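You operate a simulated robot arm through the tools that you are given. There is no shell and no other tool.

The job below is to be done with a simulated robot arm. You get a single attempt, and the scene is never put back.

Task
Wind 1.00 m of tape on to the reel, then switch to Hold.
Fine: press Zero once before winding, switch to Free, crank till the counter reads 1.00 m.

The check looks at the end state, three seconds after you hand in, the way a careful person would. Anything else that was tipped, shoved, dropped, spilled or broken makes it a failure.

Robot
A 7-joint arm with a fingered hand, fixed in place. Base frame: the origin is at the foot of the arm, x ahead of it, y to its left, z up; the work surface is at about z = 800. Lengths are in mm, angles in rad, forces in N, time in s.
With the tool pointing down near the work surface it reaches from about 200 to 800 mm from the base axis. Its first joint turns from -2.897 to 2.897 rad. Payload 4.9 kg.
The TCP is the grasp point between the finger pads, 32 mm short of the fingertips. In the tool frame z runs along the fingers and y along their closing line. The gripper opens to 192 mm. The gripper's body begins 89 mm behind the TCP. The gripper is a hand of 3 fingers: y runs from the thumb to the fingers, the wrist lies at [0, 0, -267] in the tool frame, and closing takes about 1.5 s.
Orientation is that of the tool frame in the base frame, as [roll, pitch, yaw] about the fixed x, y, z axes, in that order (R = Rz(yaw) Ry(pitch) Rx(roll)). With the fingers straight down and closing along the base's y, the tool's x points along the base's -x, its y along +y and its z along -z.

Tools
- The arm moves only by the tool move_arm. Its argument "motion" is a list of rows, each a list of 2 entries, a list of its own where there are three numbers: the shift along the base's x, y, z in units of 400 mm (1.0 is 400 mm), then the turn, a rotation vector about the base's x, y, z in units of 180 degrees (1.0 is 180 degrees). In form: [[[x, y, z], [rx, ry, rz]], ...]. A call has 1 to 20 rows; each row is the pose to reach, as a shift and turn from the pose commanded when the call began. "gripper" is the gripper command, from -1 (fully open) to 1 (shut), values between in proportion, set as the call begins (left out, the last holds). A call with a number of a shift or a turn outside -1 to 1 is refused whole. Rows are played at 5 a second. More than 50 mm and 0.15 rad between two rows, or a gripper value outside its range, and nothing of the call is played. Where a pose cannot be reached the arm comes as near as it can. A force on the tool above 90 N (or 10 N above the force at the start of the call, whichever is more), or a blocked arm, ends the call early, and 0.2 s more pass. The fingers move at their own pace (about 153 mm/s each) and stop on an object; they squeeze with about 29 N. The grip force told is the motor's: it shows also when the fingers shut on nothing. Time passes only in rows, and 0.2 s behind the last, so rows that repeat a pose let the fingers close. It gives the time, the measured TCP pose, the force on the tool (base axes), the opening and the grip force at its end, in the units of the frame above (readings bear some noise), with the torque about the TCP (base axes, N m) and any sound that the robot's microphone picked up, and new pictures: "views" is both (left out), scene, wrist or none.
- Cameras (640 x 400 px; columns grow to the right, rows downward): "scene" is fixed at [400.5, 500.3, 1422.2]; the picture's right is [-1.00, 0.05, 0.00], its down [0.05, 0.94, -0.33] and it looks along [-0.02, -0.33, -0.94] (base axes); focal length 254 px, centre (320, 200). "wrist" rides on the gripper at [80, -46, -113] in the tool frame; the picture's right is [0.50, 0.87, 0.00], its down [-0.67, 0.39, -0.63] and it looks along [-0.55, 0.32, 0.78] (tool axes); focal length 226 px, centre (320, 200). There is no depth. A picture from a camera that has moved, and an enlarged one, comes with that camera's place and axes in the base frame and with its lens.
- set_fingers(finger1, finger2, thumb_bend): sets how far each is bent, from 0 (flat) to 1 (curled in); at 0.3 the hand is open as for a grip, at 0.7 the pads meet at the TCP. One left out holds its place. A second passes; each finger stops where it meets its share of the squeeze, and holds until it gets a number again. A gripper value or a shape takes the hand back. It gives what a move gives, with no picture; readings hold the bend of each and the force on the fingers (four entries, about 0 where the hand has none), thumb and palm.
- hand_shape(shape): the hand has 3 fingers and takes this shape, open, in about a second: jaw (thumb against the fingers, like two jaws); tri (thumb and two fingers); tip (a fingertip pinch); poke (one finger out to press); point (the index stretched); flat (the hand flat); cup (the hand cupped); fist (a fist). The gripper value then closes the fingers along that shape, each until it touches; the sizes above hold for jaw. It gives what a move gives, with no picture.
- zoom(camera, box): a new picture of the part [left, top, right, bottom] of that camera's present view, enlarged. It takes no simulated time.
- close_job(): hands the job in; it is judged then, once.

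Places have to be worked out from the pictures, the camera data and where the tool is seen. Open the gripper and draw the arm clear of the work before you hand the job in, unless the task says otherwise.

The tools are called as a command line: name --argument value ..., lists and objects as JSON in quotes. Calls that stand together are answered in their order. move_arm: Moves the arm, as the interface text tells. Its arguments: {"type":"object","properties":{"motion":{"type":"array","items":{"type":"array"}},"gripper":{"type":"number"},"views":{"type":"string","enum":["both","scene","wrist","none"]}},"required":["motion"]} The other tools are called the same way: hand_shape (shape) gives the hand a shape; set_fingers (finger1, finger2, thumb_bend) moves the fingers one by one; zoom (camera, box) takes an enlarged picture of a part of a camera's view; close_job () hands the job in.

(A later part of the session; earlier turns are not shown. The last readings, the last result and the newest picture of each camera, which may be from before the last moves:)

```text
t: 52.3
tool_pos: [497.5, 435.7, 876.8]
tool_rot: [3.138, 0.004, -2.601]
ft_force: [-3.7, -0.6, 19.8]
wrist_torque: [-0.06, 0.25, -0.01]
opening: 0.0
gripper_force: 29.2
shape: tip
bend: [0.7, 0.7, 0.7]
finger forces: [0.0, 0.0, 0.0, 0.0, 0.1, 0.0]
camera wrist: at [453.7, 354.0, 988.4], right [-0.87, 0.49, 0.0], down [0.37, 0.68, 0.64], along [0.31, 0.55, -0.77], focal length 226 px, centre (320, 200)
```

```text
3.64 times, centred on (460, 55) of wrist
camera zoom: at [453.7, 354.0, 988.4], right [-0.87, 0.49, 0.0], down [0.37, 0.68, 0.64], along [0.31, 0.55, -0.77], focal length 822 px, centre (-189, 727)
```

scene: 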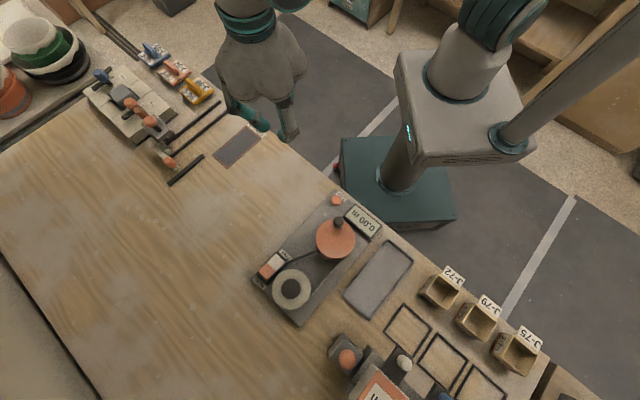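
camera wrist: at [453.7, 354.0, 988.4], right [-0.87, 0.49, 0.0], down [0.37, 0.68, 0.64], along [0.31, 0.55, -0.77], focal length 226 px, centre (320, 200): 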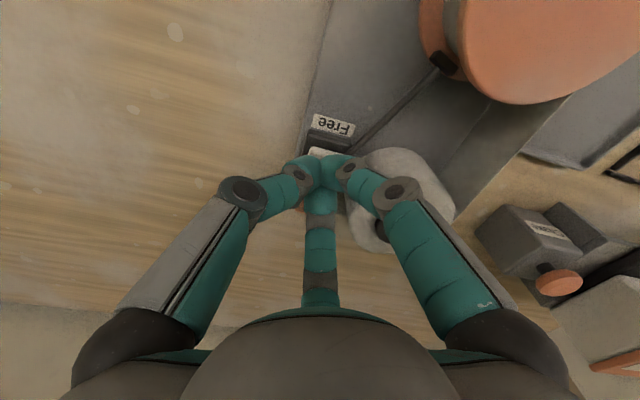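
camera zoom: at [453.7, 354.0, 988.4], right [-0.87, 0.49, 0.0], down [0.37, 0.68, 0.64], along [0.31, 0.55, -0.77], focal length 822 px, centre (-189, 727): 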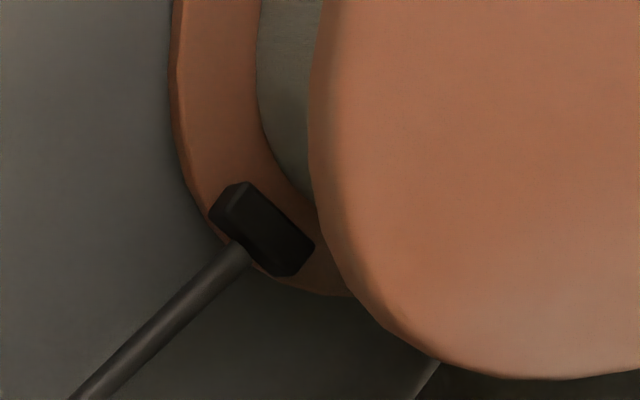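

In Free the pad hangs low, clear of the tape pack. I lift off, turn back to the +90° hand orientation and go above the knob's present place (≈(354, 364)).

move_arm --motion '[[[0, 0, 0.1], [0, 0, 0]], [[0, 0, 0.2], [0, 0, 0.04]], [[-0.05, -0.025, 0.25], [0, 0, 0.08]], [[-0.1, -0.05, 0.276], [0, 0, 0.12]], [[-0.15, -0.075, 0.276], [0, 0, 0.16]], [[-0.2, -0.1, 0.276], [0, 0, 0.2]], [[-0.25, -0.125, 0.276], [0, 0, 0.24]], [[-0.3, -0.15, 0.276], [0, 0, 0.28]], [[-0.3585, -0.1755, 0.276], [0, 0, 0.328]], [[-0.3585, -0.1755, 0.276], [0, 0, 0.328]]]' --views "none"

move_arm --motion '[[[0, 0, 0], [0, 0, 0]], [[0, 0, 0], [0, 0, 0]], [[0, 0, 0], [0, 0, 0]]]' --gripper 0.45

zoom --camera "wrist" --box '[220, 60, 480, 260]'

```text
t: 54.5
tool_pos: [352.9, 365.1, 983.9]
tool_rot: [-3.141, 0.0, -1.57]
ft_force: [-0.5, -0.1, -0.3]
wrist_torque: [-0.02, -0.01, 0.01]
opening: 0.0
gripper_force: 29.2
shape: tip
bend: [0.7, 0.7, 0.7]
finger forces: [0.0, 0.0, 0.0, 0.1, 0.0, 0.1]
```

```text
t: 55.3
tool_pos: [352.9, 364.7, 984.5]
tool_rot: [-3.141, 0.0, -1.571]
ft_force: [0.0, -0.1, 1.1]
wrist_torque: [0.01, -0.01, -0.05]
opening: 52.5
gripper_force: 0.1
shape: tip
bend: [0.49, 0.49, 0.7]
finger forces: [0.0, 0.0, 0.0, 0.0, 0.0, 0.0]
camera wrist: at [399.4, 284.9, 1096.7], right [-0.87, -0.5, 0.0], down [-0.39, 0.67, 0.63], along [-0.32, 0.55, -0.78], focal length 226 px, centre (320, 200)
```

scene: 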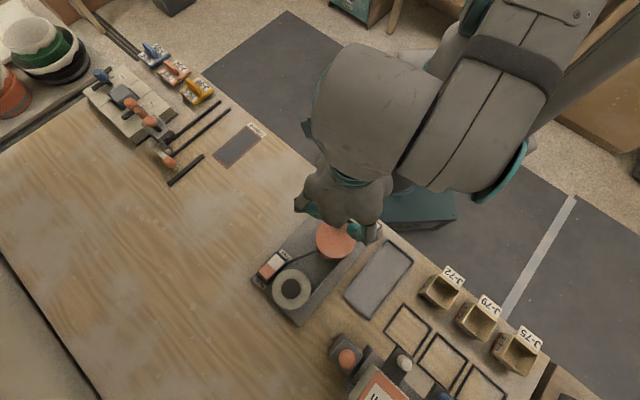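
wrist: 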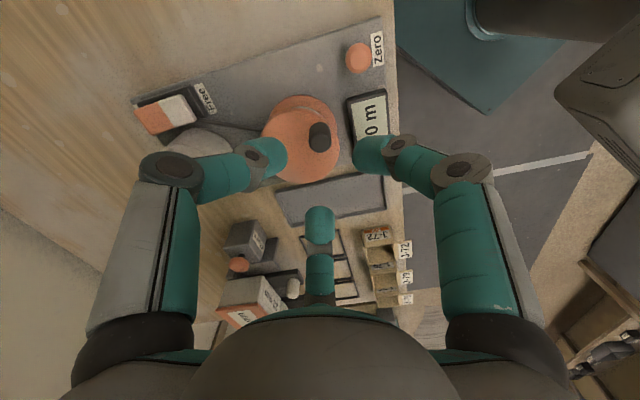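

```text
2.00 times, centred on (350, 160) of wrist
camera zoom: at [399.4, 284.9, 1096.7], right [-0.87, -0.5, 0.0], down [-0.39, 0.67, 0.63], along [-0.32, 0.55, -0.78], focal length 452 px, centre (260, 280)
```

zoom: 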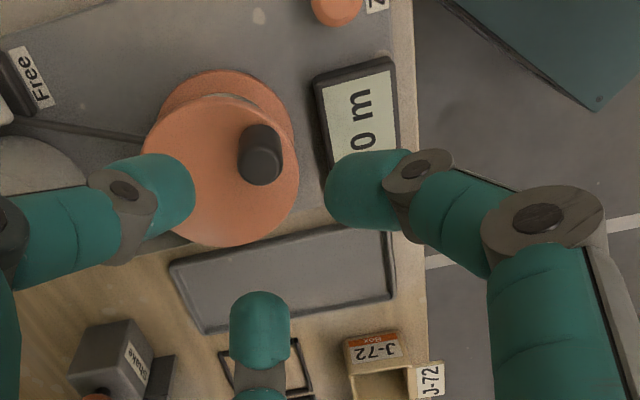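

The knob is centred under the open fingers within ~2–3 mm. I lower to TCP z≈916 and close to a slightly tighter cage.

move_arm --motion '[[[0, -0.001, -0.08], [0, 0, 0]], [[0, -0.001, -0.14], [0, 0, 0]], [[0, -0.001, -0.171], [0, 0, 0]], [[0, -0.001, -0.171], [0, 0, 0]]]' --views "none"

move_arm --motion '[[[0, 0, 0], [0, 0, 0]], [[0, 0, 0], [0, 0, 0]], [[0, 0, 0], [0, 0, 0]]]' --gripper 0.75 --views "wrist"

zoom --camera "wrist" --box '[220, 60, 480, 260]'

```text
t: 56.3
tool_pos: [353.7, 364.0, 915.8]
tool_rot: [-3.141, 0.0, -1.57]
ft_force: [-0.2, 0.1, -0.3]
wrist_torque: [0.0, 0.01, 0.03]
opening: 52.5
gripper_force: 0.1
shape: tip
bend: [0.49, 0.49, 0.7]
finger forces: [0.1, 0.1, 0.0, 0.1, 0.0, 0.0]
```

```text
t: 57.1
tool_pos: [353.3, 364.2, 915.1]
tool_rot: [-3.14, 0.0, -1.571]
ft_force: [-0.2, 0.8, -0.2]
wrist_torque: [0.02, -0.02, 0.0]
opening: 24.1
gripper_force: 0.0
shape: tip
bend: [0.75, 0.75, 0.7]
finger forces: [0.0, 0.1, 0.1, 0.0, 0.0, 0.0]
camera wrist: at [400.0, 283.5, 1028.0], right [-0.87, -0.5, 0.0], down [-0.39, 0.67, 0.63], along [-0.32, 0.55, -0.78], focal length 226 px, centre (320, 200)
```

wrist: 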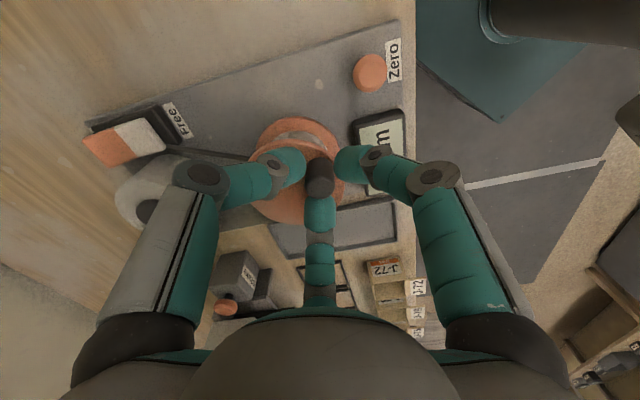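

```text
2.00 times, centred on (350, 160) of wrist
camera zoom: at [400.0, 283.5, 1028.0], right [-0.87, -0.5, 0.0], down [-0.39, 0.67, 0.63], along [-0.32, 0.55, -0.78], focal length 452 px, centre (260, 280)
```

zoom: 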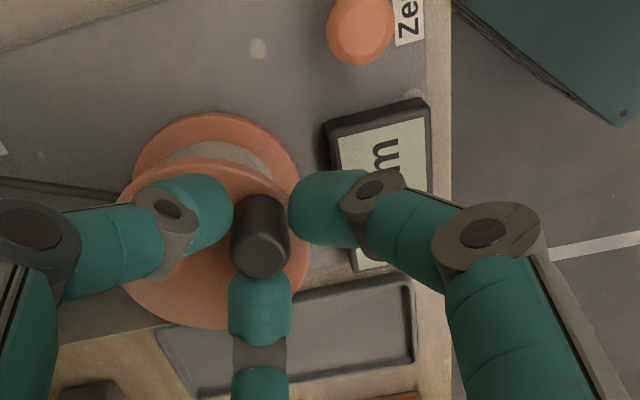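

The knob is caged. I nudge counter-clockwise by 36° in small steps to find out whether anything blocks it there.

move_arm --motion '[[[0.013, 0.00125, 0], [0, 0, 0]], [[0.026, 0.00125, 0], [0, 0, 0]], [[0.03875, 0.0035, 0], [0, 0, 0]], [[0.051, 0.0075, 0], [0, 0, 0]]]' --views "wrist"

zoom --camera "wrist" --box '[220, 60, 480, 260]'

```text
t: 58.1
tool_pos: [374.7, 365.9, 917.1]
tool_rot: [-3.141, 0.0, -1.571]
ft_force: [0.3, 0.1, -0.1]
wrist_torque: [0.0, 0.01, 0.03]
opening: 24.4
gripper_force: 0.0
shape: tip
bend: [0.75, 0.75, 0.7]
finger forces: [0.2, 0.0, 0.0, 0.0, 0.1, 0.0]
camera wrist: at [421.4, 286.7, 1028.1], right [-0.87, -0.5, 0.0], down [-0.39, 0.67, 0.63], along [-0.32, 0.55, -0.78], focal length 226 px, centre (320, 200)
```

wrist: 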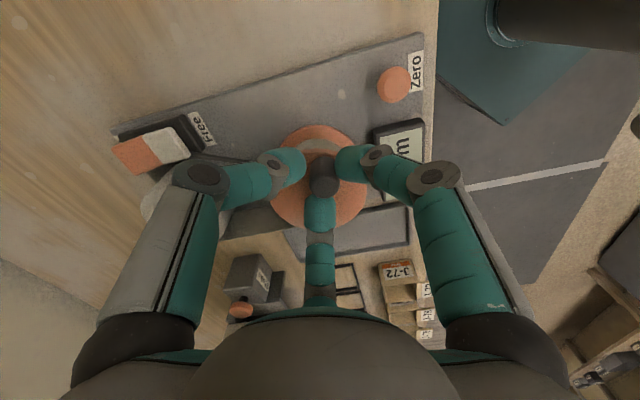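

```text
2.00 times, centred on (350, 160) of wrist
camera zoom: at [421.4, 286.7, 1028.1], right [-0.87, -0.5, 0.0], down [-0.39, 0.67, 0.63], along [-0.32, 0.55, -0.78], focal length 452 px, centre (260, 280)
```

zoom: 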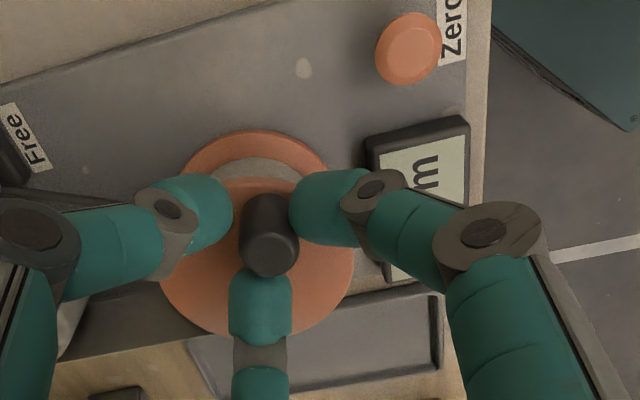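

No block — the knob followed to about 291° and nothing resists. I continue counter-clockwise beyond a net full turn to the readable position.

move_arm --motion '[[[0.0183, 0.0115, 0], [0, 0, 0]], [[0.0333, 0.0268, 0], [0, 0, 0]], [[0.0438, 0.0453, 0], [0, 0, 0]], [[0.0491, 0.066, 0], [0, 0, 0]], [[0.049, 0.0875, 0], [0, 0, 0]], [[0.0433, 0.108, 0], [0, 0, 0]], [[0.0323, 0.1265, 0], [0, 0, 0]], [[0.017, 0.1415, 0], [0, 0, 0]], [[-0.0015, 0.152, 0], [0, 0, 0]], [[-0.0223, 0.1574, 0], [0, 0, 0]], [[-0.045, 0.157, 0], [0, 0, 0]], [[-0.045, 0.157, 0], [0, 0, 0]]]' --views "wrist"

zoom --camera "wrist" --box '[220, 40, 480, 240]'

```text
t: 60.7
tool_pos: [355.6, 430.2, 914.9]
tool_rot: [3.141, -0.001, -1.57]
ft_force: [-0.1, -0.7, 0.5]
wrist_torque: [-0.02, -0.03, 0.0]
opening: 24.2
gripper_force: 0.0
shape: tip
bend: [0.75, 0.75, 0.7]
finger forces: [0.1, 0.1, 0.1, 0.0, 0.2, 0.0]
camera wrist: at [402.3, 350.6, 1027.5], right [-0.87, -0.5, 0.0], down [-0.39, 0.67, 0.63], along [-0.32, 0.55, -0.78], focal length 226 px, centre (320, 200)
```

wrist: 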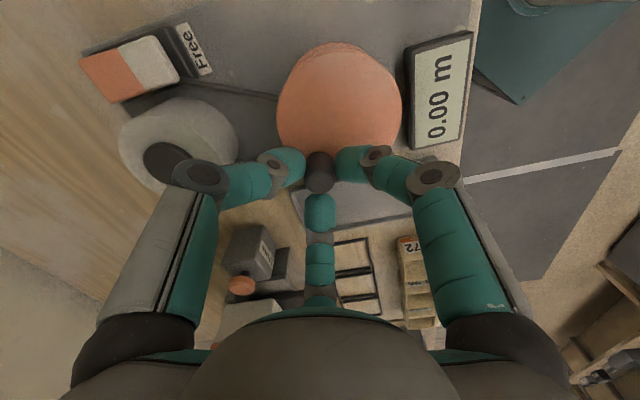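

```text
2.00 times, centred on (350, 140) of wrist
camera zoom: at [402.3, 350.6, 1027.5], right [-0.87, -0.5, 0.0], down [-0.39, 0.67, 0.63], along [-0.32, 0.55, -0.78], focal length 452 px, centre (260, 320)
```

zoom: 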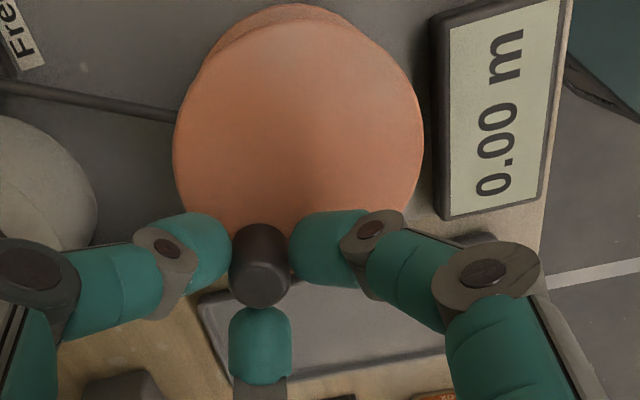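

Net 504° counter-clockwise gives nothing, so that direction does not wind on. I'll now crank clockwise several full turns, checking the display and the cage each turn.

move_arm --motion '[[[0.02565, 0, 0], [0, 0, 0]], [[0.05005, -0.00795, 0], [0, 0, 0]], [[0.07083, -0.023, 0], [0, 0, 0]], [[0.08588, -0.04378, 0], [0, 0, 0]], [[0.09383, -0.06818, 0], [0, 0, 0]], [[0.09383, -0.09383, 0], [0, 0, 0]], [[0.08588, -0.11823, 0], [0, 0, 0]], [[0.07083, -0.139, 0], [0, 0, 0]], [[0.05005, -0.15405, 0], [0, 0, 0]], [[0.02565, -0.162, 0], [0, 0, 0]], [[0, -0.162, 0], [0, 0, 0]], [[-0.0244, -0.15405, 0], [0, 0, 0]], [[-0.04518, -0.139, 0], [0, 0, 0]], [[-0.06023, -0.11823, 0], [0, 0, 0]], [[-0.06818, -0.09383, 0], [0, 0, 0]], [[-0.06818, -0.06818, 0], [0, 0, 0]], [[-0.06023, -0.04378, 0], [0, 0, 0]], [[-0.04518, -0.023, 0], [0, 0, 0]], [[-0.0244, -0.00795, 0], [0, 0, 0]], [[0, 0, 0], [0, 0, 0]]]' --views "wrist"

zoom --camera "wrist" --box '[220, 40, 480, 240]'

```text
t: 64.9
tool_pos: [356.2, 431.3, 916.9]
tool_rot: [3.14, 0.001, -1.57]
ft_force: [-0.7, -0.2, -0.5]
wrist_torque: [-0.02, 0.0, 0.0]
opening: 24.1
gripper_force: 0.1
shape: tip
bend: [0.75, 0.75, 0.7]
finger forces: [0.3, 0.0, 0.0, 0.0, 0.0, 0.1]
camera wrist: at [402.0, 350.9, 1028.9], right [-0.87, -0.5, 0.0], down [-0.39, 0.67, 0.63], along [-0.32, 0.55, -0.78], focal length 226 px, centre (320, 200)
```

wrist: 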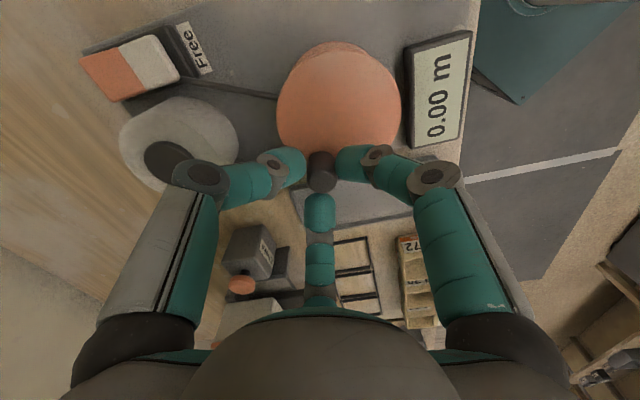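

```text
2.00 times, centred on (350, 140) of wrist
camera zoom: at [402.0, 350.9, 1028.9], right [-0.87, -0.5, 0.0], down [-0.39, 0.67, 0.63], along [-0.32, 0.55, -0.78], focal length 452 px, centre (260, 320)
```

zoom: 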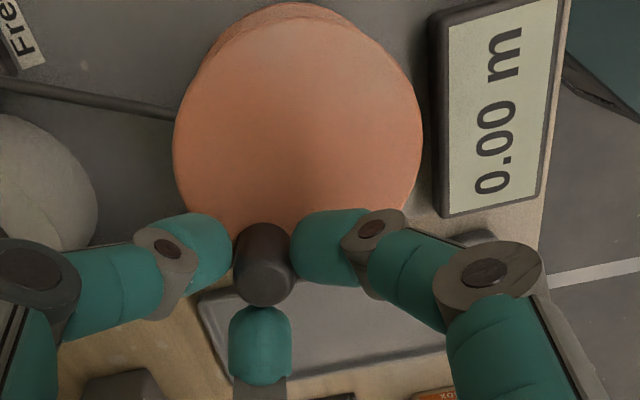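

Still 0.00 and the knob is still caged; continuing clockwise another turn.

move_arm --motion '[[[0.02565, 0, 0], [0, 0, 0]], [[0.05005, -0.00795, 0], [0, 0, 0]], [[0.07083, -0.023, 0], [0, 0, 0]], [[0.08588, -0.04378, 0], [0, 0, 0]], [[0.09383, -0.06818, 0], [0, 0, 0]], [[0.09383, -0.09383, 0], [0, 0, 0]], [[0.08588, -0.11823, 0], [0, 0, 0]], [[0.07083, -0.139, 0], [0, 0, 0]], [[0.05005, -0.15405, 0], [0, 0, 0]], [[0.02565, -0.162, 0], [0, 0, 0]], [[0, -0.162, 0], [0, 0, 0]], [[-0.0244, -0.15405, 0], [0, 0, 0]], [[-0.04518, -0.139, 0], [0, 0, 0]], [[-0.06023, -0.11823, 0], [0, 0, 0]], [[-0.06818, -0.09383, 0], [0, 0, 0]], [[-0.06818, -0.06818, 0], [0, 0, 0]], [[-0.06023, -0.04378, 0], [0, 0, 0]], [[-0.04518, -0.023, 0], [0, 0, 0]], [[-0.0244, -0.00795, 0], [0, 0, 0]], [[0, 0, 0], [0, 0, 0]]]' --views "wrist"

zoom --camera "wrist" --box '[220, 40, 480, 240]'

```text
t: 69.1
tool_pos: [356.6, 428.5, 916.6]
tool_rot: [-3.14, 0.001, -1.572]
ft_force: [-0.1, -0.9, 0.5]
wrist_torque: [0.01, 0.0, -0.01]
opening: 24.0
gripper_force: 0.0
shape: tip
bend: [0.75, 0.75, 0.7]
finger forces: [0.5, 0.0, 0.0, 0.1, 0.1, 0.0]
camera wrist: at [402.7, 348.9, 1028.9], right [-0.87, -0.5, 0.0], down [-0.39, 0.67, 0.63], along [-0.32, 0.55, -0.78], focal length 226 px, centre (320, 200)
```

wrist: 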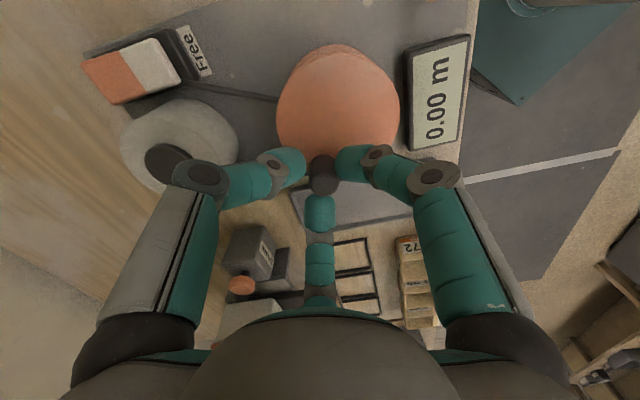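

```text
2.00 times, centred on (350, 140) of wrist
camera zoom: at [402.7, 348.9, 1028.9], right [-0.87, -0.5, 0.0], down [-0.39, 0.67, 0.63], along [-0.32, 0.55, -0.78], focal length 452 px, centre (260, 320)
```

zoom: 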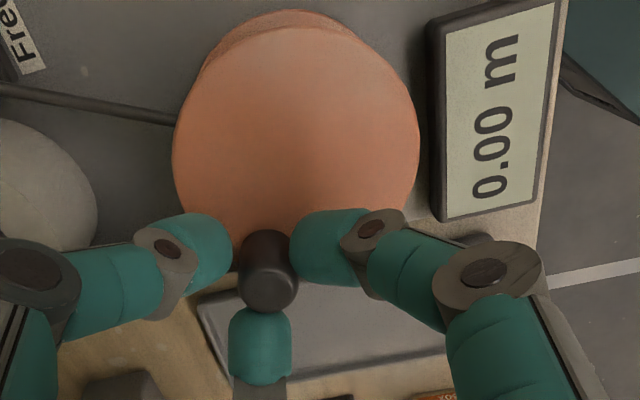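

Still 0.00 at net 216° clockwise. A third clockwise turn goes beyond a full net clockwise turn for the first time.

move_arm --motion '[[[0.02565, 0, 0], [0, 0, 0]], [[0.05005, -0.00795, 0], [0, 0, 0]], [[0.07083, -0.023, 0], [0, 0, 0]], [[0.08588, -0.04378, 0], [0, 0, 0]], [[0.09383, -0.06818, 0], [0, 0, 0]], [[0.09383, -0.09383, 0], [0, 0, 0]], [[0.08588, -0.11823, 0], [0, 0, 0]], [[0.07083, -0.139, 0], [0, 0, 0]], [[0.05005, -0.15405, 0], [0, 0, 0]], [[0.02565, -0.162, 0], [0, 0, 0]], [[0, -0.162, 0], [0, 0, 0]], [[-0.0244, -0.15405, 0], [0, 0, 0]], [[-0.04518, -0.139, 0], [0, 0, 0]], [[-0.06023, -0.11823, 0], [0, 0, 0]], [[-0.06818, -0.09383, 0], [0, 0, 0]], [[-0.06818, -0.06818, 0], [0, 0, 0]], [[-0.06023, -0.04378, 0], [0, 0, 0]], [[-0.04518, -0.023, 0], [0, 0, 0]], [[-0.0244, -0.00795, 0], [0, 0, 0]], [[0, 0, 0], [0, 0, 0]]]' --views "wrist"

zoom --camera "wrist" --box '[220, 40, 480, 240]'

```text
t: 73.3
tool_pos: [356.0, 431.1, 916.2]
tool_rot: [3.141, -0.002, -1.571]
ft_force: [-0.4, -0.5, -0.3]
wrist_torque: [-0.02, -0.01, 0.03]
opening: 24.4
gripper_force: 0.1
shape: tip
bend: [0.75, 0.75, 0.7]
finger forces: [0.3, 0.0, 0.1, 0.0, 0.0, 0.1]
camera wrist: at [402.8, 350.5, 1028.3], right [-0.87, -0.5, 0.0], down [-0.39, 0.67, 0.63], along [-0.32, 0.55, -0.78], focal length 226 px, centre (320, 200)
```

wrist: 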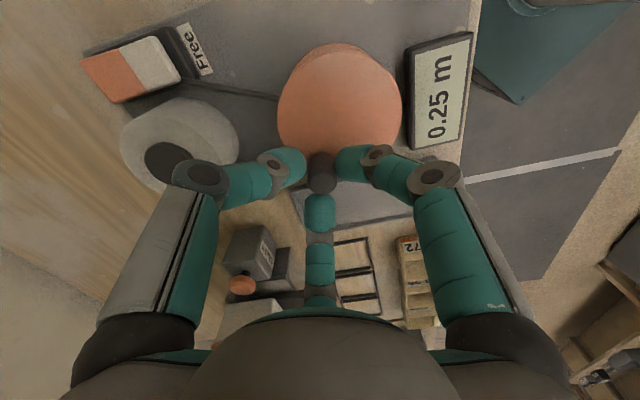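

```text
2.00 times, centred on (350, 140) of wrist
camera zoom: at [402.8, 350.5, 1028.3], right [-0.87, -0.5, 0.0], down [-0.39, 0.67, 0.63], along [-0.32, 0.55, -0.78], focal length 452 px, centre (260, 320)
```

zoom: 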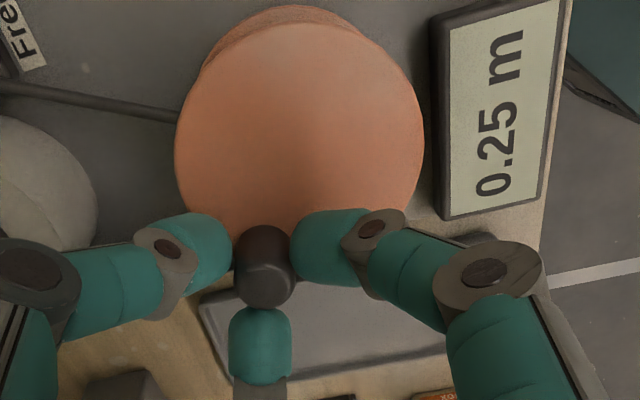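

The counter now reads 0.25 m: clockwise winds on, and the display steps in 0.25 m (net 1.6 clockwise turns since zeroing). I continue clockwise, reading at positions where the display is visible; first to φ≈-171°.

move_arm --motion '[[[0.02565, 0, 0], [0, 0, 0]], [[0.05005, -0.00795, 0], [0, 0, 0]], [[0.07083, -0.023, 0], [0, 0, 0]], [[0.08588, -0.04378, 0], [0, 0, 0]], [[0.09383, -0.06818, 0], [0, 0, 0]], [[0.09383, -0.09383, 0], [0, 0, 0]], [[0.08588, -0.11823, 0], [0, 0, 0]], [[0.07083, -0.139, 0], [0, 0, 0]], [[0.05005, -0.15405, 0], [0, 0, 0]], [[0.02565, -0.162, 0], [0, 0, 0]], [[0, -0.162, 0], [0, 0, 0]], [[-0.0244, -0.15405, 0], [0, 0, 0]], [[-0.04518, -0.139, 0], [0, 0, 0]], [[-0.06023, -0.11823, 0], [0, 0, 0]], [[-0.06818, -0.09383, 0], [0, 0, 0]], [[-0.06818, -0.09383, 0], [0, 0, 0]]]' --views "wrist"

zoom --camera "wrist" --box '[220, 40, 480, 240]'

```text
t: 76.7
tool_pos: [330.8, 392.4, 917.3]
tool_rot: [3.14, 0.0, -1.572]
ft_force: [-1.5, -0.5, -0.9]
wrist_torque: [0.01, -0.01, 0.02]
opening: 24.5
gripper_force: 0.0
shape: tip
bend: [0.75, 0.75, 0.7]
finger forces: [0.8, 0.1, 0.1, 0.1, 0.0, 0.0]
camera wrist: at [376.0, 312.4, 1030.0], right [-0.87, -0.5, 0.0], down [-0.39, 0.67, 0.63], along [-0.32, 0.55, -0.78], focal length 226 px, centre (320, 200)
```

wrist: 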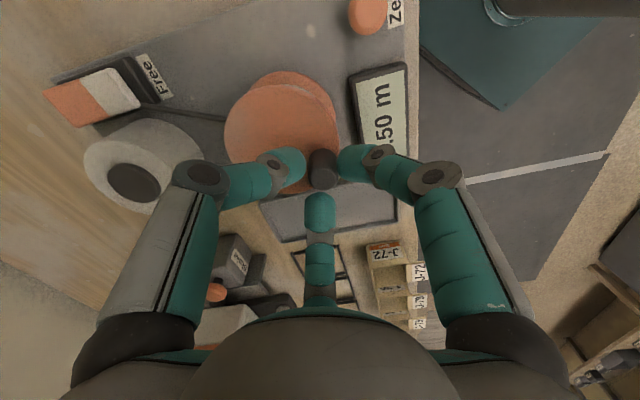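

```text
2.00 times, centred on (350, 140) of wrist
camera zoom: at [376.0, 312.4, 1030.0], right [-0.87, -0.5, 0.0], down [-0.39, 0.67, 0.63], along [-0.32, 0.55, -0.78], focal length 452 px, centre (260, 320)
```

zoom: 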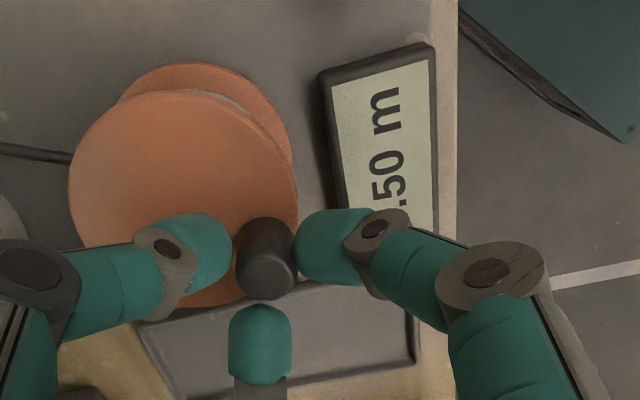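

It reads 0.50 m at net 2.35 clockwise turns, so each full turn since zero adds 0.25 m. I crank one more full clockwise turn (expect 0.75 m).

move_arm --motion '[[[0, 0.02565, 0], [0, 0, 0]], [[0.00795, 0.05005, 0], [0, 0, 0]], [[0.023, 0.07083, 0], [0, 0, 0]], [[0.04378, 0.08588, 0], [0, 0, 0]], [[0.06818, 0.09383, 0], [0, 0, 0]], [[0.09383, 0.09383, 0], [0, 0, 0]], [[0.11823, 0.08588, 0], [0, 0, 0]], [[0.139, 0.07083, 0], [0, 0, 0]], [[0.15405, 0.05005, 0], [0, 0, 0]], [[0.162, 0.02565, 0], [0, 0, 0]], [[0.162, 0, 0], [0, 0, 0]], [[0.15405, -0.0244, 0], [0, 0, 0]], [[0.139, -0.04518, 0], [0, 0, 0]], [[0.11823, -0.06023, 0], [0, 0, 0]], [[0.09383, -0.06818, 0], [0, 0, 0]], [[0.06818, -0.06818, 0], [0, 0, 0]], [[0.04378, -0.06023, 0], [0, 0, 0]], [[0.023, -0.04518, 0], [0, 0, 0]], [[0.00795, -0.0244, 0], [0, 0, 0]], [[0, 0, 0], [0, 0, 0]]]' --views "wrist"

zoom --camera "wrist" --box '[220, 40, 480, 240]'

```text
t: 80.9
tool_pos: [328.0, 392.5, 915.6]
tool_rot: [3.141, 0.001, -1.571]
ft_force: [-0.1, 0.4, -0.1]
wrist_torque: [0.02, -0.02, 0.02]
opening: 23.5
gripper_force: 0.1
shape: tip
bend: [0.75, 0.75, 0.7]
finger forces: [0.2, 0.0, 0.0, 0.0, 0.0, 0.0]
camera wrist: at [374.6, 313.1, 1027.2], right [-0.87, -0.5, 0.0], down [-0.39, 0.67, 0.63], along [-0.32, 0.55, -0.78], focal length 226 px, centre (320, 200)
```

wrist: 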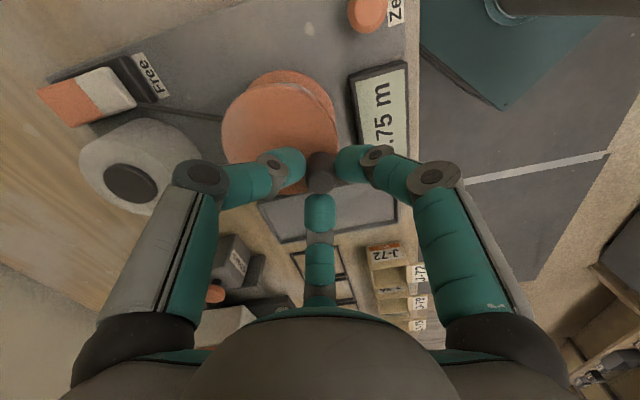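

```text
2.00 times, centred on (350, 140) of wrist
camera zoom: at [374.6, 313.1, 1027.2], right [-0.87, -0.5, 0.0], down [-0.39, 0.67, 0.63], along [-0.32, 0.55, -0.78], focal length 452 px, centre (260, 320)
```

zoom: 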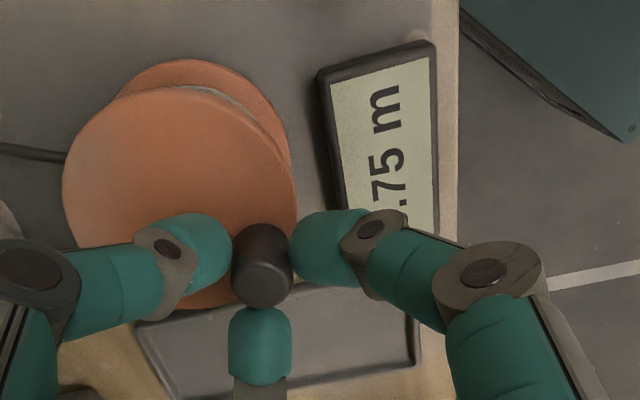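

0.75 m at 3.35 turns, consistent with a step at each full turn after the starting angle. I continue 180° to φ≈9°, where the last digits are still visible.

move_arm --motion '[[[0, 0.02565, 0], [0, 0, 0]], [[0.00795, 0.05005, 0], [0, 0, 0]], [[0.023, 0.07083, 0], [0, 0, 0]], [[0.04378, 0.08588, 0], [0, 0, 0]], [[0.06818, 0.09383, 0], [0, 0, 0]], [[0.09383, 0.09383, 0], [0, 0, 0]], [[0.11823, 0.08588, 0], [0, 0, 0]], [[0.139, 0.07083, 0], [0, 0, 0]], [[0.15405, 0.05005, 0], [0, 0, 0]], [[0.162, 0.02565, 0], [0, 0, 0]], [[0.162, 0.02565, 0], [0, 0, 0]]]' --views "wrist"

zoom --camera "wrist" --box '[280, 80, 480, 240]'

```text
t: 83.3
tool_pos: [392.7, 402.7, 914.7]
tool_rot: [3.141, -0.001, -1.57]
ft_force: [0.0, 0.4, 0.8]
wrist_torque: [-0.01, 0.01, -0.02]
opening: 24.2
gripper_force: 0.0
shape: tip
bend: [0.75, 0.75, 0.7]
finger forces: [0.0, 0.2, 0.0, 0.0, 0.0, 0.0]
camera wrist: at [439.4, 323.4, 1027.9], right [-0.87, -0.5, 0.0], down [-0.39, 0.67, 0.63], along [-0.32, 0.55, -0.78], focal length 226 px, centre (320, 200)
```

wrist: 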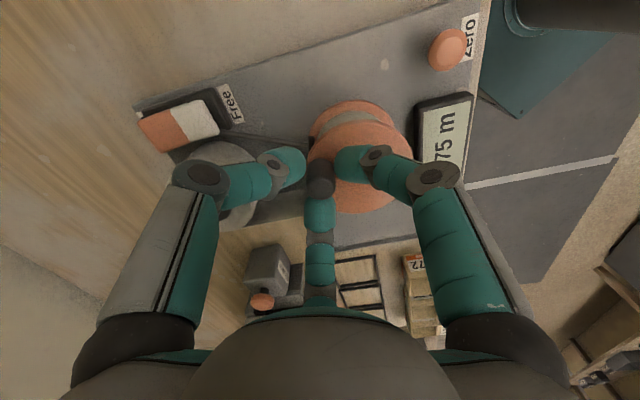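

```text
2.50 times, centred on (380, 160) of wrist
camera zoom: at [439.4, 323.4, 1027.9], right [-0.87, -0.5, 0.0], down [-0.39, 0.67, 0.63], along [-0.32, 0.55, -0.78], focal length 565 px, centre (170, 300)
```

zoom: 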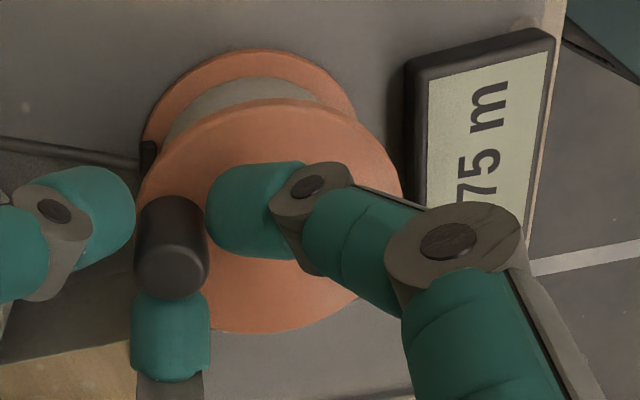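

Still 0.75 at φ≈9° (3.85 turns). I go on to φ≈-27° (net 3.95 turns) and check again.

move_arm --motion '[[[0.0004, -0.0129, 0], [0, 0, 0]], [[0, -0.02565, 0], [0, 0, 0]], [[-0.003, -0.038, 0], [0, 0, 0]], [[-0.00795, -0.05005, 0], [0, 0, 0]], [[-0.00795, -0.05005, 0], [0, 0, 0]]]' --views "both"

zoom --camera "wrist" --box '[280, 80, 480, 240]'

```text
t: 84.5
tool_pos: [390.3, 383.5, 915.8]
tool_rot: [-3.141, 0.001, -1.57]
ft_force: [-0.4, 0.1, -0.6]
wrist_torque: [0.01, 0.02, 0.0]
opening: 24.1
gripper_force: 0.1
shape: tip
bend: [0.75, 0.75, 0.7]
finger forces: [0.0, 0.4, 0.1, 0.0, 0.0, 0.0]
camera wrist: at [436.5, 302.7, 1028.1], right [-0.87, -0.5, 0.0], down [-0.39, 0.67, 0.63], along [-0.32, 0.55, -0.78], focal length 226 px, centre (320, 200)
```

scene: 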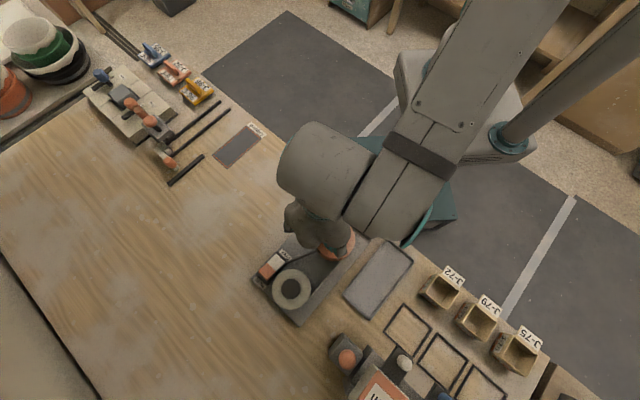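
wrist: 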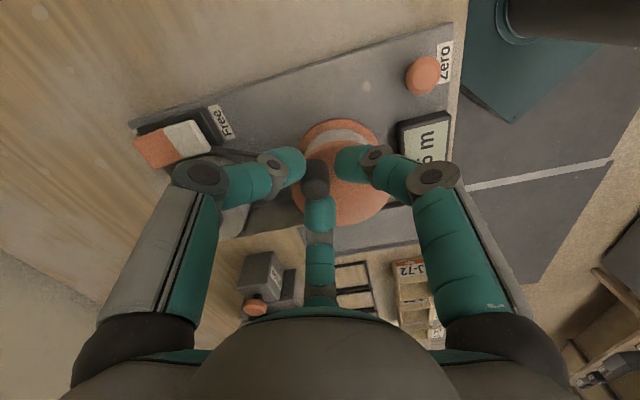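

```text
2.50 times, centred on (380, 160) of wrist
camera zoom: at [436.5, 302.7, 1028.1], right [-0.87, -0.5, 0.0], down [-0.39, 0.67, 0.63], along [-0.32, 0.55, -0.78], focal length 565 px, centre (170, 300)
```

zoom: 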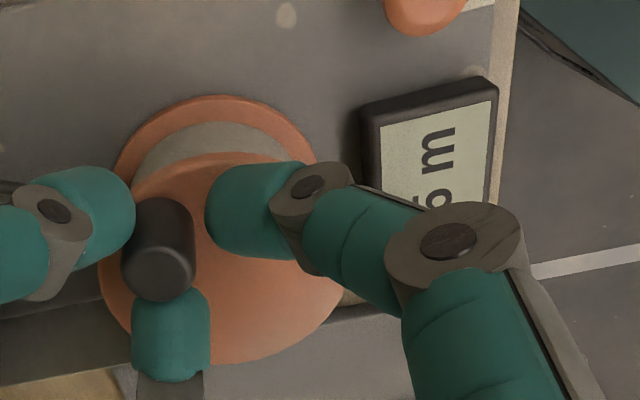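

The last digit still looks like a 5 (0.75) with the knob at about -22°. I move a little past the start angle, to TCP φ≈-61° (knob ≈-55°, about 10° past four full turns).

move_arm --motion '[[[-0.00675, -0.011, 0], [0, 0, 0]], [[-0.015, -0.02075, 0], [0, 0, 0]], [[-0.02475, -0.029, 0], [0, 0, 0]], [[-0.0332, -0.0345, 0], [0, 0, 0]], [[-0.0332, -0.0345, 0], [0, 0, 0]]]' --views "wrist"

zoom --camera "wrist" --box '[240, 80, 440, 240]'

```text
t: 85.7
tool_pos: [376.6, 367.5, 916.4]
tool_rot: [3.141, 0.0, -1.571]
ft_force: [0.0, -0.1, -0.6]
wrist_torque: [0.01, -0.01, 0.0]
opening: 24.2
gripper_force: 0.0
shape: tip
bend: [0.75, 0.75, 0.7]
finger forces: [0.0, 0.1, 0.1, 0.1, 0.2, 0.1]
camera wrist: at [423.1, 288.1, 1028.0], right [-0.87, -0.5, 0.0], down [-0.39, 0.67, 0.63], along [-0.32, 0.55, -0.78], focal length 226 px, centre (320, 200)
```

wrist: 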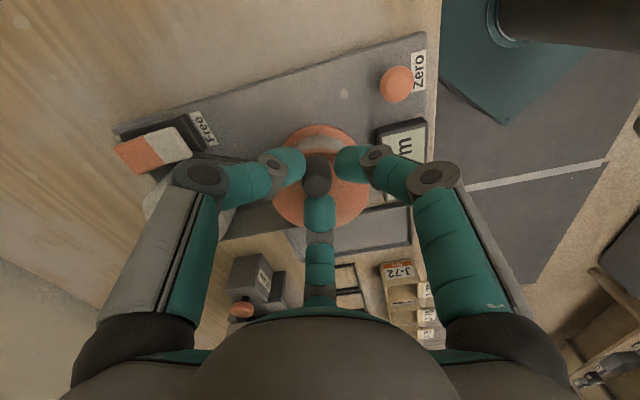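

```text
2.50 times, centred on (340, 160) of wrist
camera zoom: at [423.1, 288.1, 1028.0], right [-0.87, -0.5, 0.0], down [-0.39, 0.67, 0.63], along [-0.32, 0.55, -0.78], focal length 565 px, centre (270, 300)
```

zoom: 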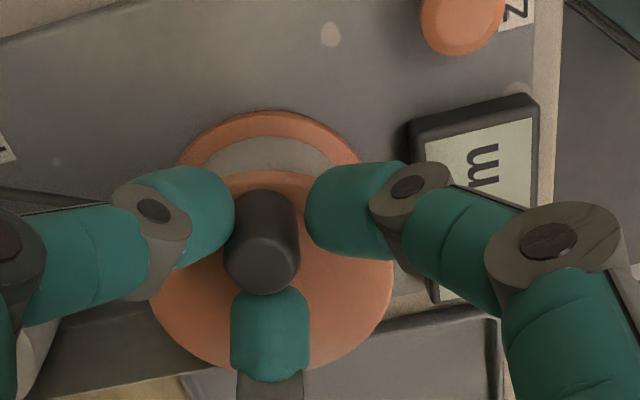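

The knob is now ≈13° past the start angle (net ≈4.04 turns). I open the fingers, lift straight up and shift to where the display is fully visible.

move_arm --motion '[[[0, 0, 0], [0, 0, 0]], [[0, 0, 0], [0, 0, 0]], [[0, 0, 0], [0, 0, 0]]]' --gripper 0.45 --views "none"

move_arm --motion '[[[0, 0, 0.04], [0, 0, 0]], [[0, 0, 0.12], [0, 0, 0]], [[0, 0, 0.2], [0, 0, 0]], [[-0.037, 0.063, 0.2], [0, 0, 0]], [[-0.075, 0.126, 0.2], [0, 0, 0]], [[-0.075, 0.126, 0.2], [0, 0, 0]]]' --views "wrist"

zoom --camera "wrist" --box '[220, 20, 440, 180]'

```text
t: 86.5
tool_pos: [377.5, 368.2, 916.3]
tool_rot: [3.14, -0.001, -1.57]
ft_force: [0.0, 0.1, 0.3]
wrist_torque: [-0.03, 0.0, 0.01]
opening: 52.4
gripper_force: 0.1
shape: tip
bend: [0.49, 0.49, 0.7]
finger forces: [0.0, 0.0, 0.0, 0.0, 0.0, 0.0]
```

```text
t: 87.9
tool_pos: [346.8, 422.0, 997.3]
tool_rot: [-3.141, -0.002, -1.571]
ft_force: [0.2, 0.1, -0.1]
wrist_torque: [0.02, 0.03, -0.05]
opening: 52.8
gripper_force: 0.1
shape: tip
bend: [0.49, 0.49, 0.7]
finger forces: [0.0, 0.0, 0.0, 0.0, 0.0, 0.0]
camera wrist: at [393.1, 340.4, 1109.0], right [-0.87, -0.5, 0.0], down [-0.39, 0.67, 0.63], along [-0.32, 0.55, -0.78], focal length 226 px, centre (320, 200)
```

wrist: 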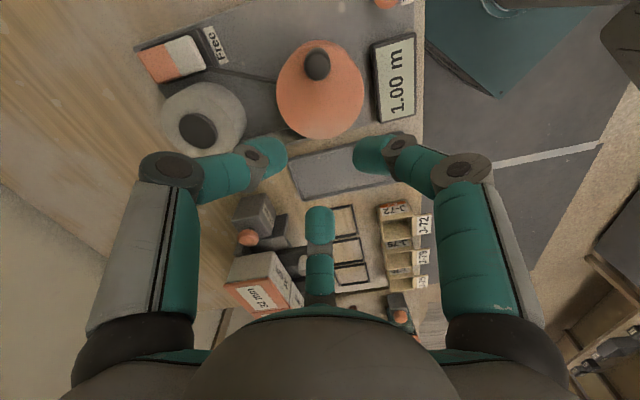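

```text
2.50 times, centred on (330, 100) of wrist
camera zoom: at [393.1, 340.4, 1109.0], right [-0.87, -0.5, 0.0], down [-0.39, 0.67, 0.63], along [-0.32, 0.55, -0.78], focal length 565 px, centre (295, 450)
```

zoom: 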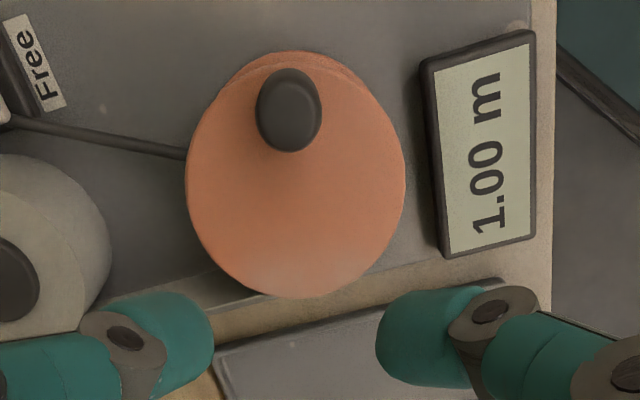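

The counter reads 1.00 m. Now I close the hand and move above the orange (Hold) end with the hand orientation that worked before.

move_arm --motion '[[[0.08, 0.02, 0], [0, 0, -0.03]], [[0.17, 0.04, 0], [0, 0, -0.06]], [[0.26, 0.063, 0], [0, 0, -0.09]], [[0.35, 0.085, 0], [0, 0, -0.12]], [[0.431, 0.105, 0], [0, 0, -0.15]], [[0.431, 0.105, -0.06], [0, 0, -0.178]], [[0.431, 0.105, -0.117], [0, 0, -0.178]], [[0.431, 0.105, -0.117], [0, 0, -0.178]]]' --gripper 1 --views "wrist"

zoom --camera "wrist" --box '[220, 40, 420, 200]'

```text
t: 89.7
tool_pos: [518.7, 464.2, 950.1]
tool_rot: [3.141, 0.001, -2.13]
ft_force: [-0.3, -0.1, 0.3]
wrist_torque: [0.0, -0.01, 0.03]
opening: 0.1
gripper_force: 29.1
shape: tip
bend: [0.7, 0.7, 0.7]
finger forces: [0.0, 0.0, 0.0, 0.1, 0.1, 0.1]
camera wrist: at [515.8, 371.0, 1061.7], right [-1.0, 0.04, 0.0], down [0.03, 0.77, 0.63], along [0.02, 0.63, -0.78], focal length 226 px, centre (320, 200)
```

wrist: 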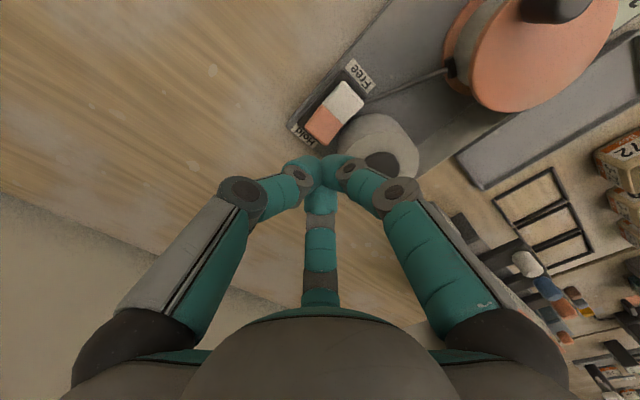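

```text
2.50 times, centred on (320, 120) of wrist
camera zoom: at [515.8, 371.0, 1061.7], right [-1.0, 0.04, 0.0], down [0.03, 0.77, 0.63], along [0.02, 0.63, -0.78], focal length 565 px, centre (320, 400)
```

zoom: 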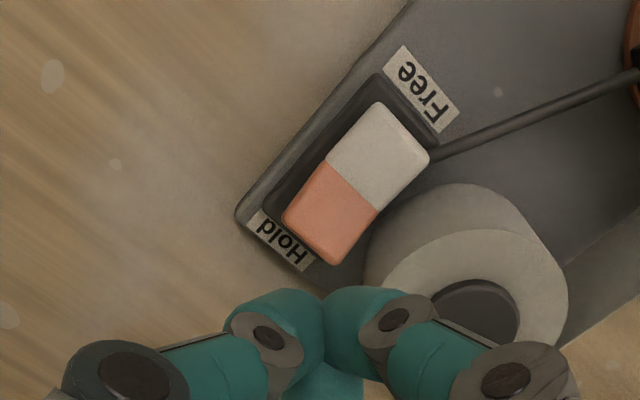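

Aligned over the orange end. I press it down as before.

move_arm --motion '[[[0.003, -0.004, -0.08], [0, 0, 0]], [[0.003, -0.004, -0.15], [0, 0, 0]], [[0.003, -0.004, -0.17], [0, 0, 0]], [[0.003, -0.004, -0.18], [0, 0, 0]], [[0.003, -0.004, -0.19], [0, 0, 0]], [[0.003, -0.004, -0.193], [0, 0, 0]], [[0.003, -0.004, -0.193], [0, 0, 0]]]' --views "wrist"

zoom --camera "wrist" --box '[300, 0, 640, 200]'

```text
t: 91.3
tool_pos: [522.1, 461.6, 875.8]
tool_rot: [-3.139, 0.007, -2.13]
ft_force: [-3.7, -0.6, 32.7]
wrist_torque: [0.07, 0.16, 0.01]
opening: 0.0
gripper_force: 28.8
shape: tip
bend: [0.7, 0.7, 0.7]
finger forces: [0.0, 0.0, 0.0, 0.0, 0.1, 0.0]
camera wrist: at [517.8, 369.5, 987.9], right [-1.0, 0.04, -0.01], down [0.02, 0.77, 0.64], along [0.03, 0.64, -0.77], focal length 226 px, centre (320, 200)
```

wrist: 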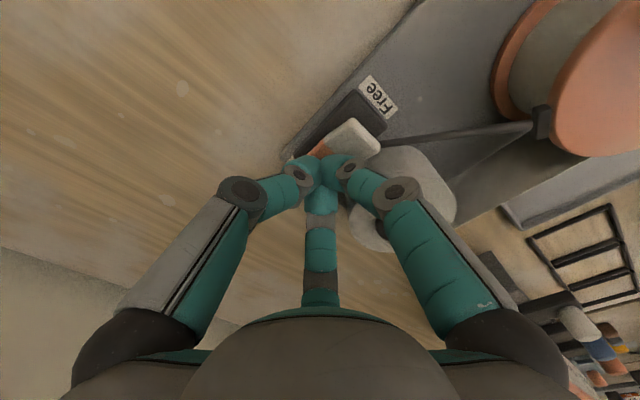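

```text
1.88 times, centred on (470, 100) of wrist
camera zoom: at [517.8, 369.5, 987.9], right [-1.0, 0.04, -0.01], down [0.02, 0.77, 0.64], along [0.03, 0.64, -0.77], focal length 426 px, centre (38, 388)
```

zoom: 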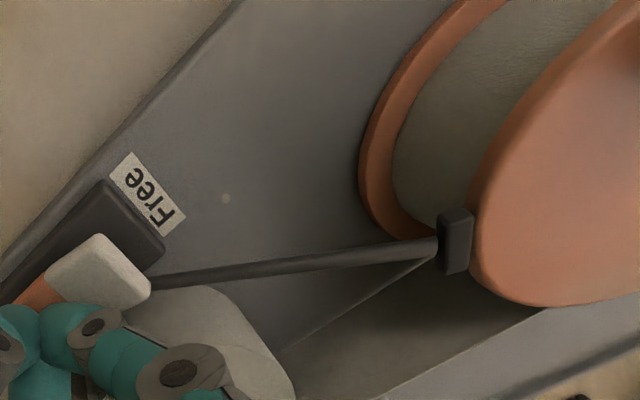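

The white end is up and the brake pad presses on the flange rim: Hold is engaged. I lift straight up and withdraw clear of the work, then verify with the scene camera.

move_arm --motion '[[[0, 0, 0.06], [0, 0, 0]], [[0, 0, 0.16], [0, 0, 0]], [[0, 0, 0.26], [0, 0, 0]], [[0, 0, 0.36], [0, 0, 0]], [[-0.02, -0.08, 0.42], [0, 0, 0]], [[-0.04, -0.18, 0.44], [0, 0, 0]], [[-0.06, -0.29, 0.44], [0, 0, 0]], [[-0.08, -0.4, 0.44], [0, 0, 0]], [[-0.1, -0.5, 0.44], [0, 0, 0]], [[-0.12, -0.6, 0.44], [0, 0, 0]], [[-0.12, -0.6, 0.44], [0, 0, 0]]]'

zoom --camera "scene" --box '[240, 180, 400, 330]'

zoom --camera "scene" --box '[250, 235, 330, 290]'

```text
t: 93.7
tool_pos: [474.3, 215.1, 1048.8]
tool_rot: [3.14, -0.001, -2.13]
ft_force: [0.4, 0.2, 0.1]
wrist_torque: [-0.03, 0.0, -0.03]
opening: 0.0
gripper_force: 28.8
shape: tip
bend: [0.7, 0.7, 0.7]
finger forces: [0.0, 0.0, 0.0, 0.0, 0.1, 0.1]
camera wrist: at [470.3, 123.6, 1160.9], right [-1.0, 0.04, 0.0], down [0.03, 0.77, 0.63], along [0.02, 0.63, -0.78], focal length 226 px, centre (320, 200)
```

scene: 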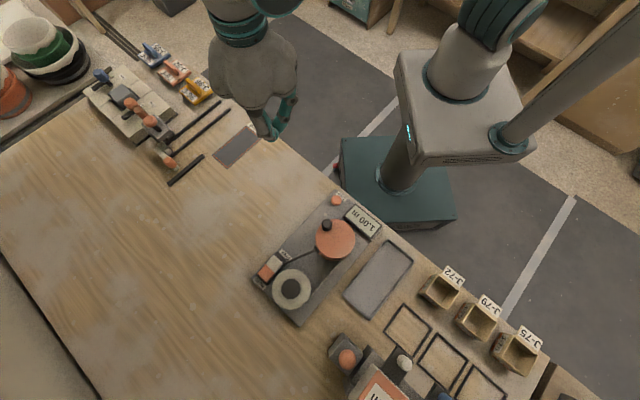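
wrist: 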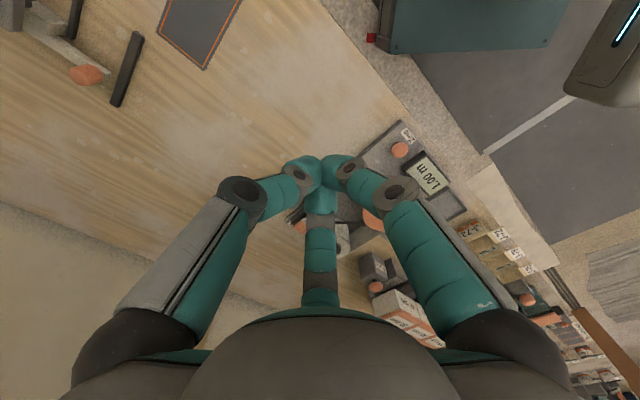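

```text
2.67 times, centred on (320, 255) of scene
camera zoom: at [400.5, 500.3, 1422.2], right [-1.0, 0.05, 0.0], down [0.05, 0.94, -0.33], along [-0.02, -0.33, -0.94], focal length 677 px, centre (320, 53)
```

zoom: 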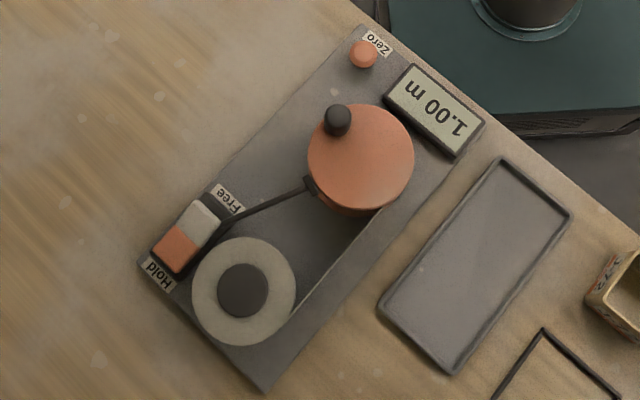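

```text
7.27 times, centred on (290, 262) of scene
camera zoom: at [400.5, 500.3, 1422.2], right [-1.0, 0.05, 0.0], down [0.05, 0.94, -0.33], along [-0.02, -0.33, -0.94], focal length 1845 px, centre (538, -254)
```

zoom: 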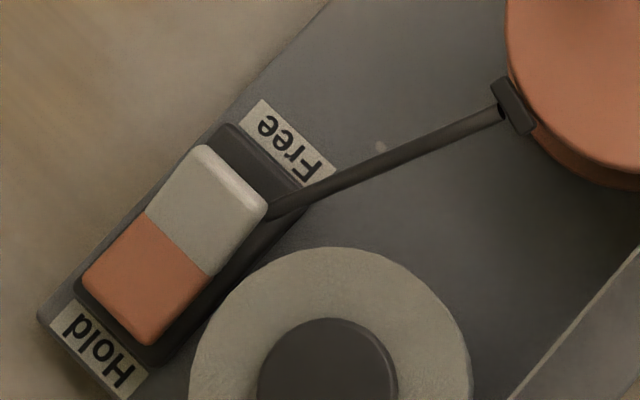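

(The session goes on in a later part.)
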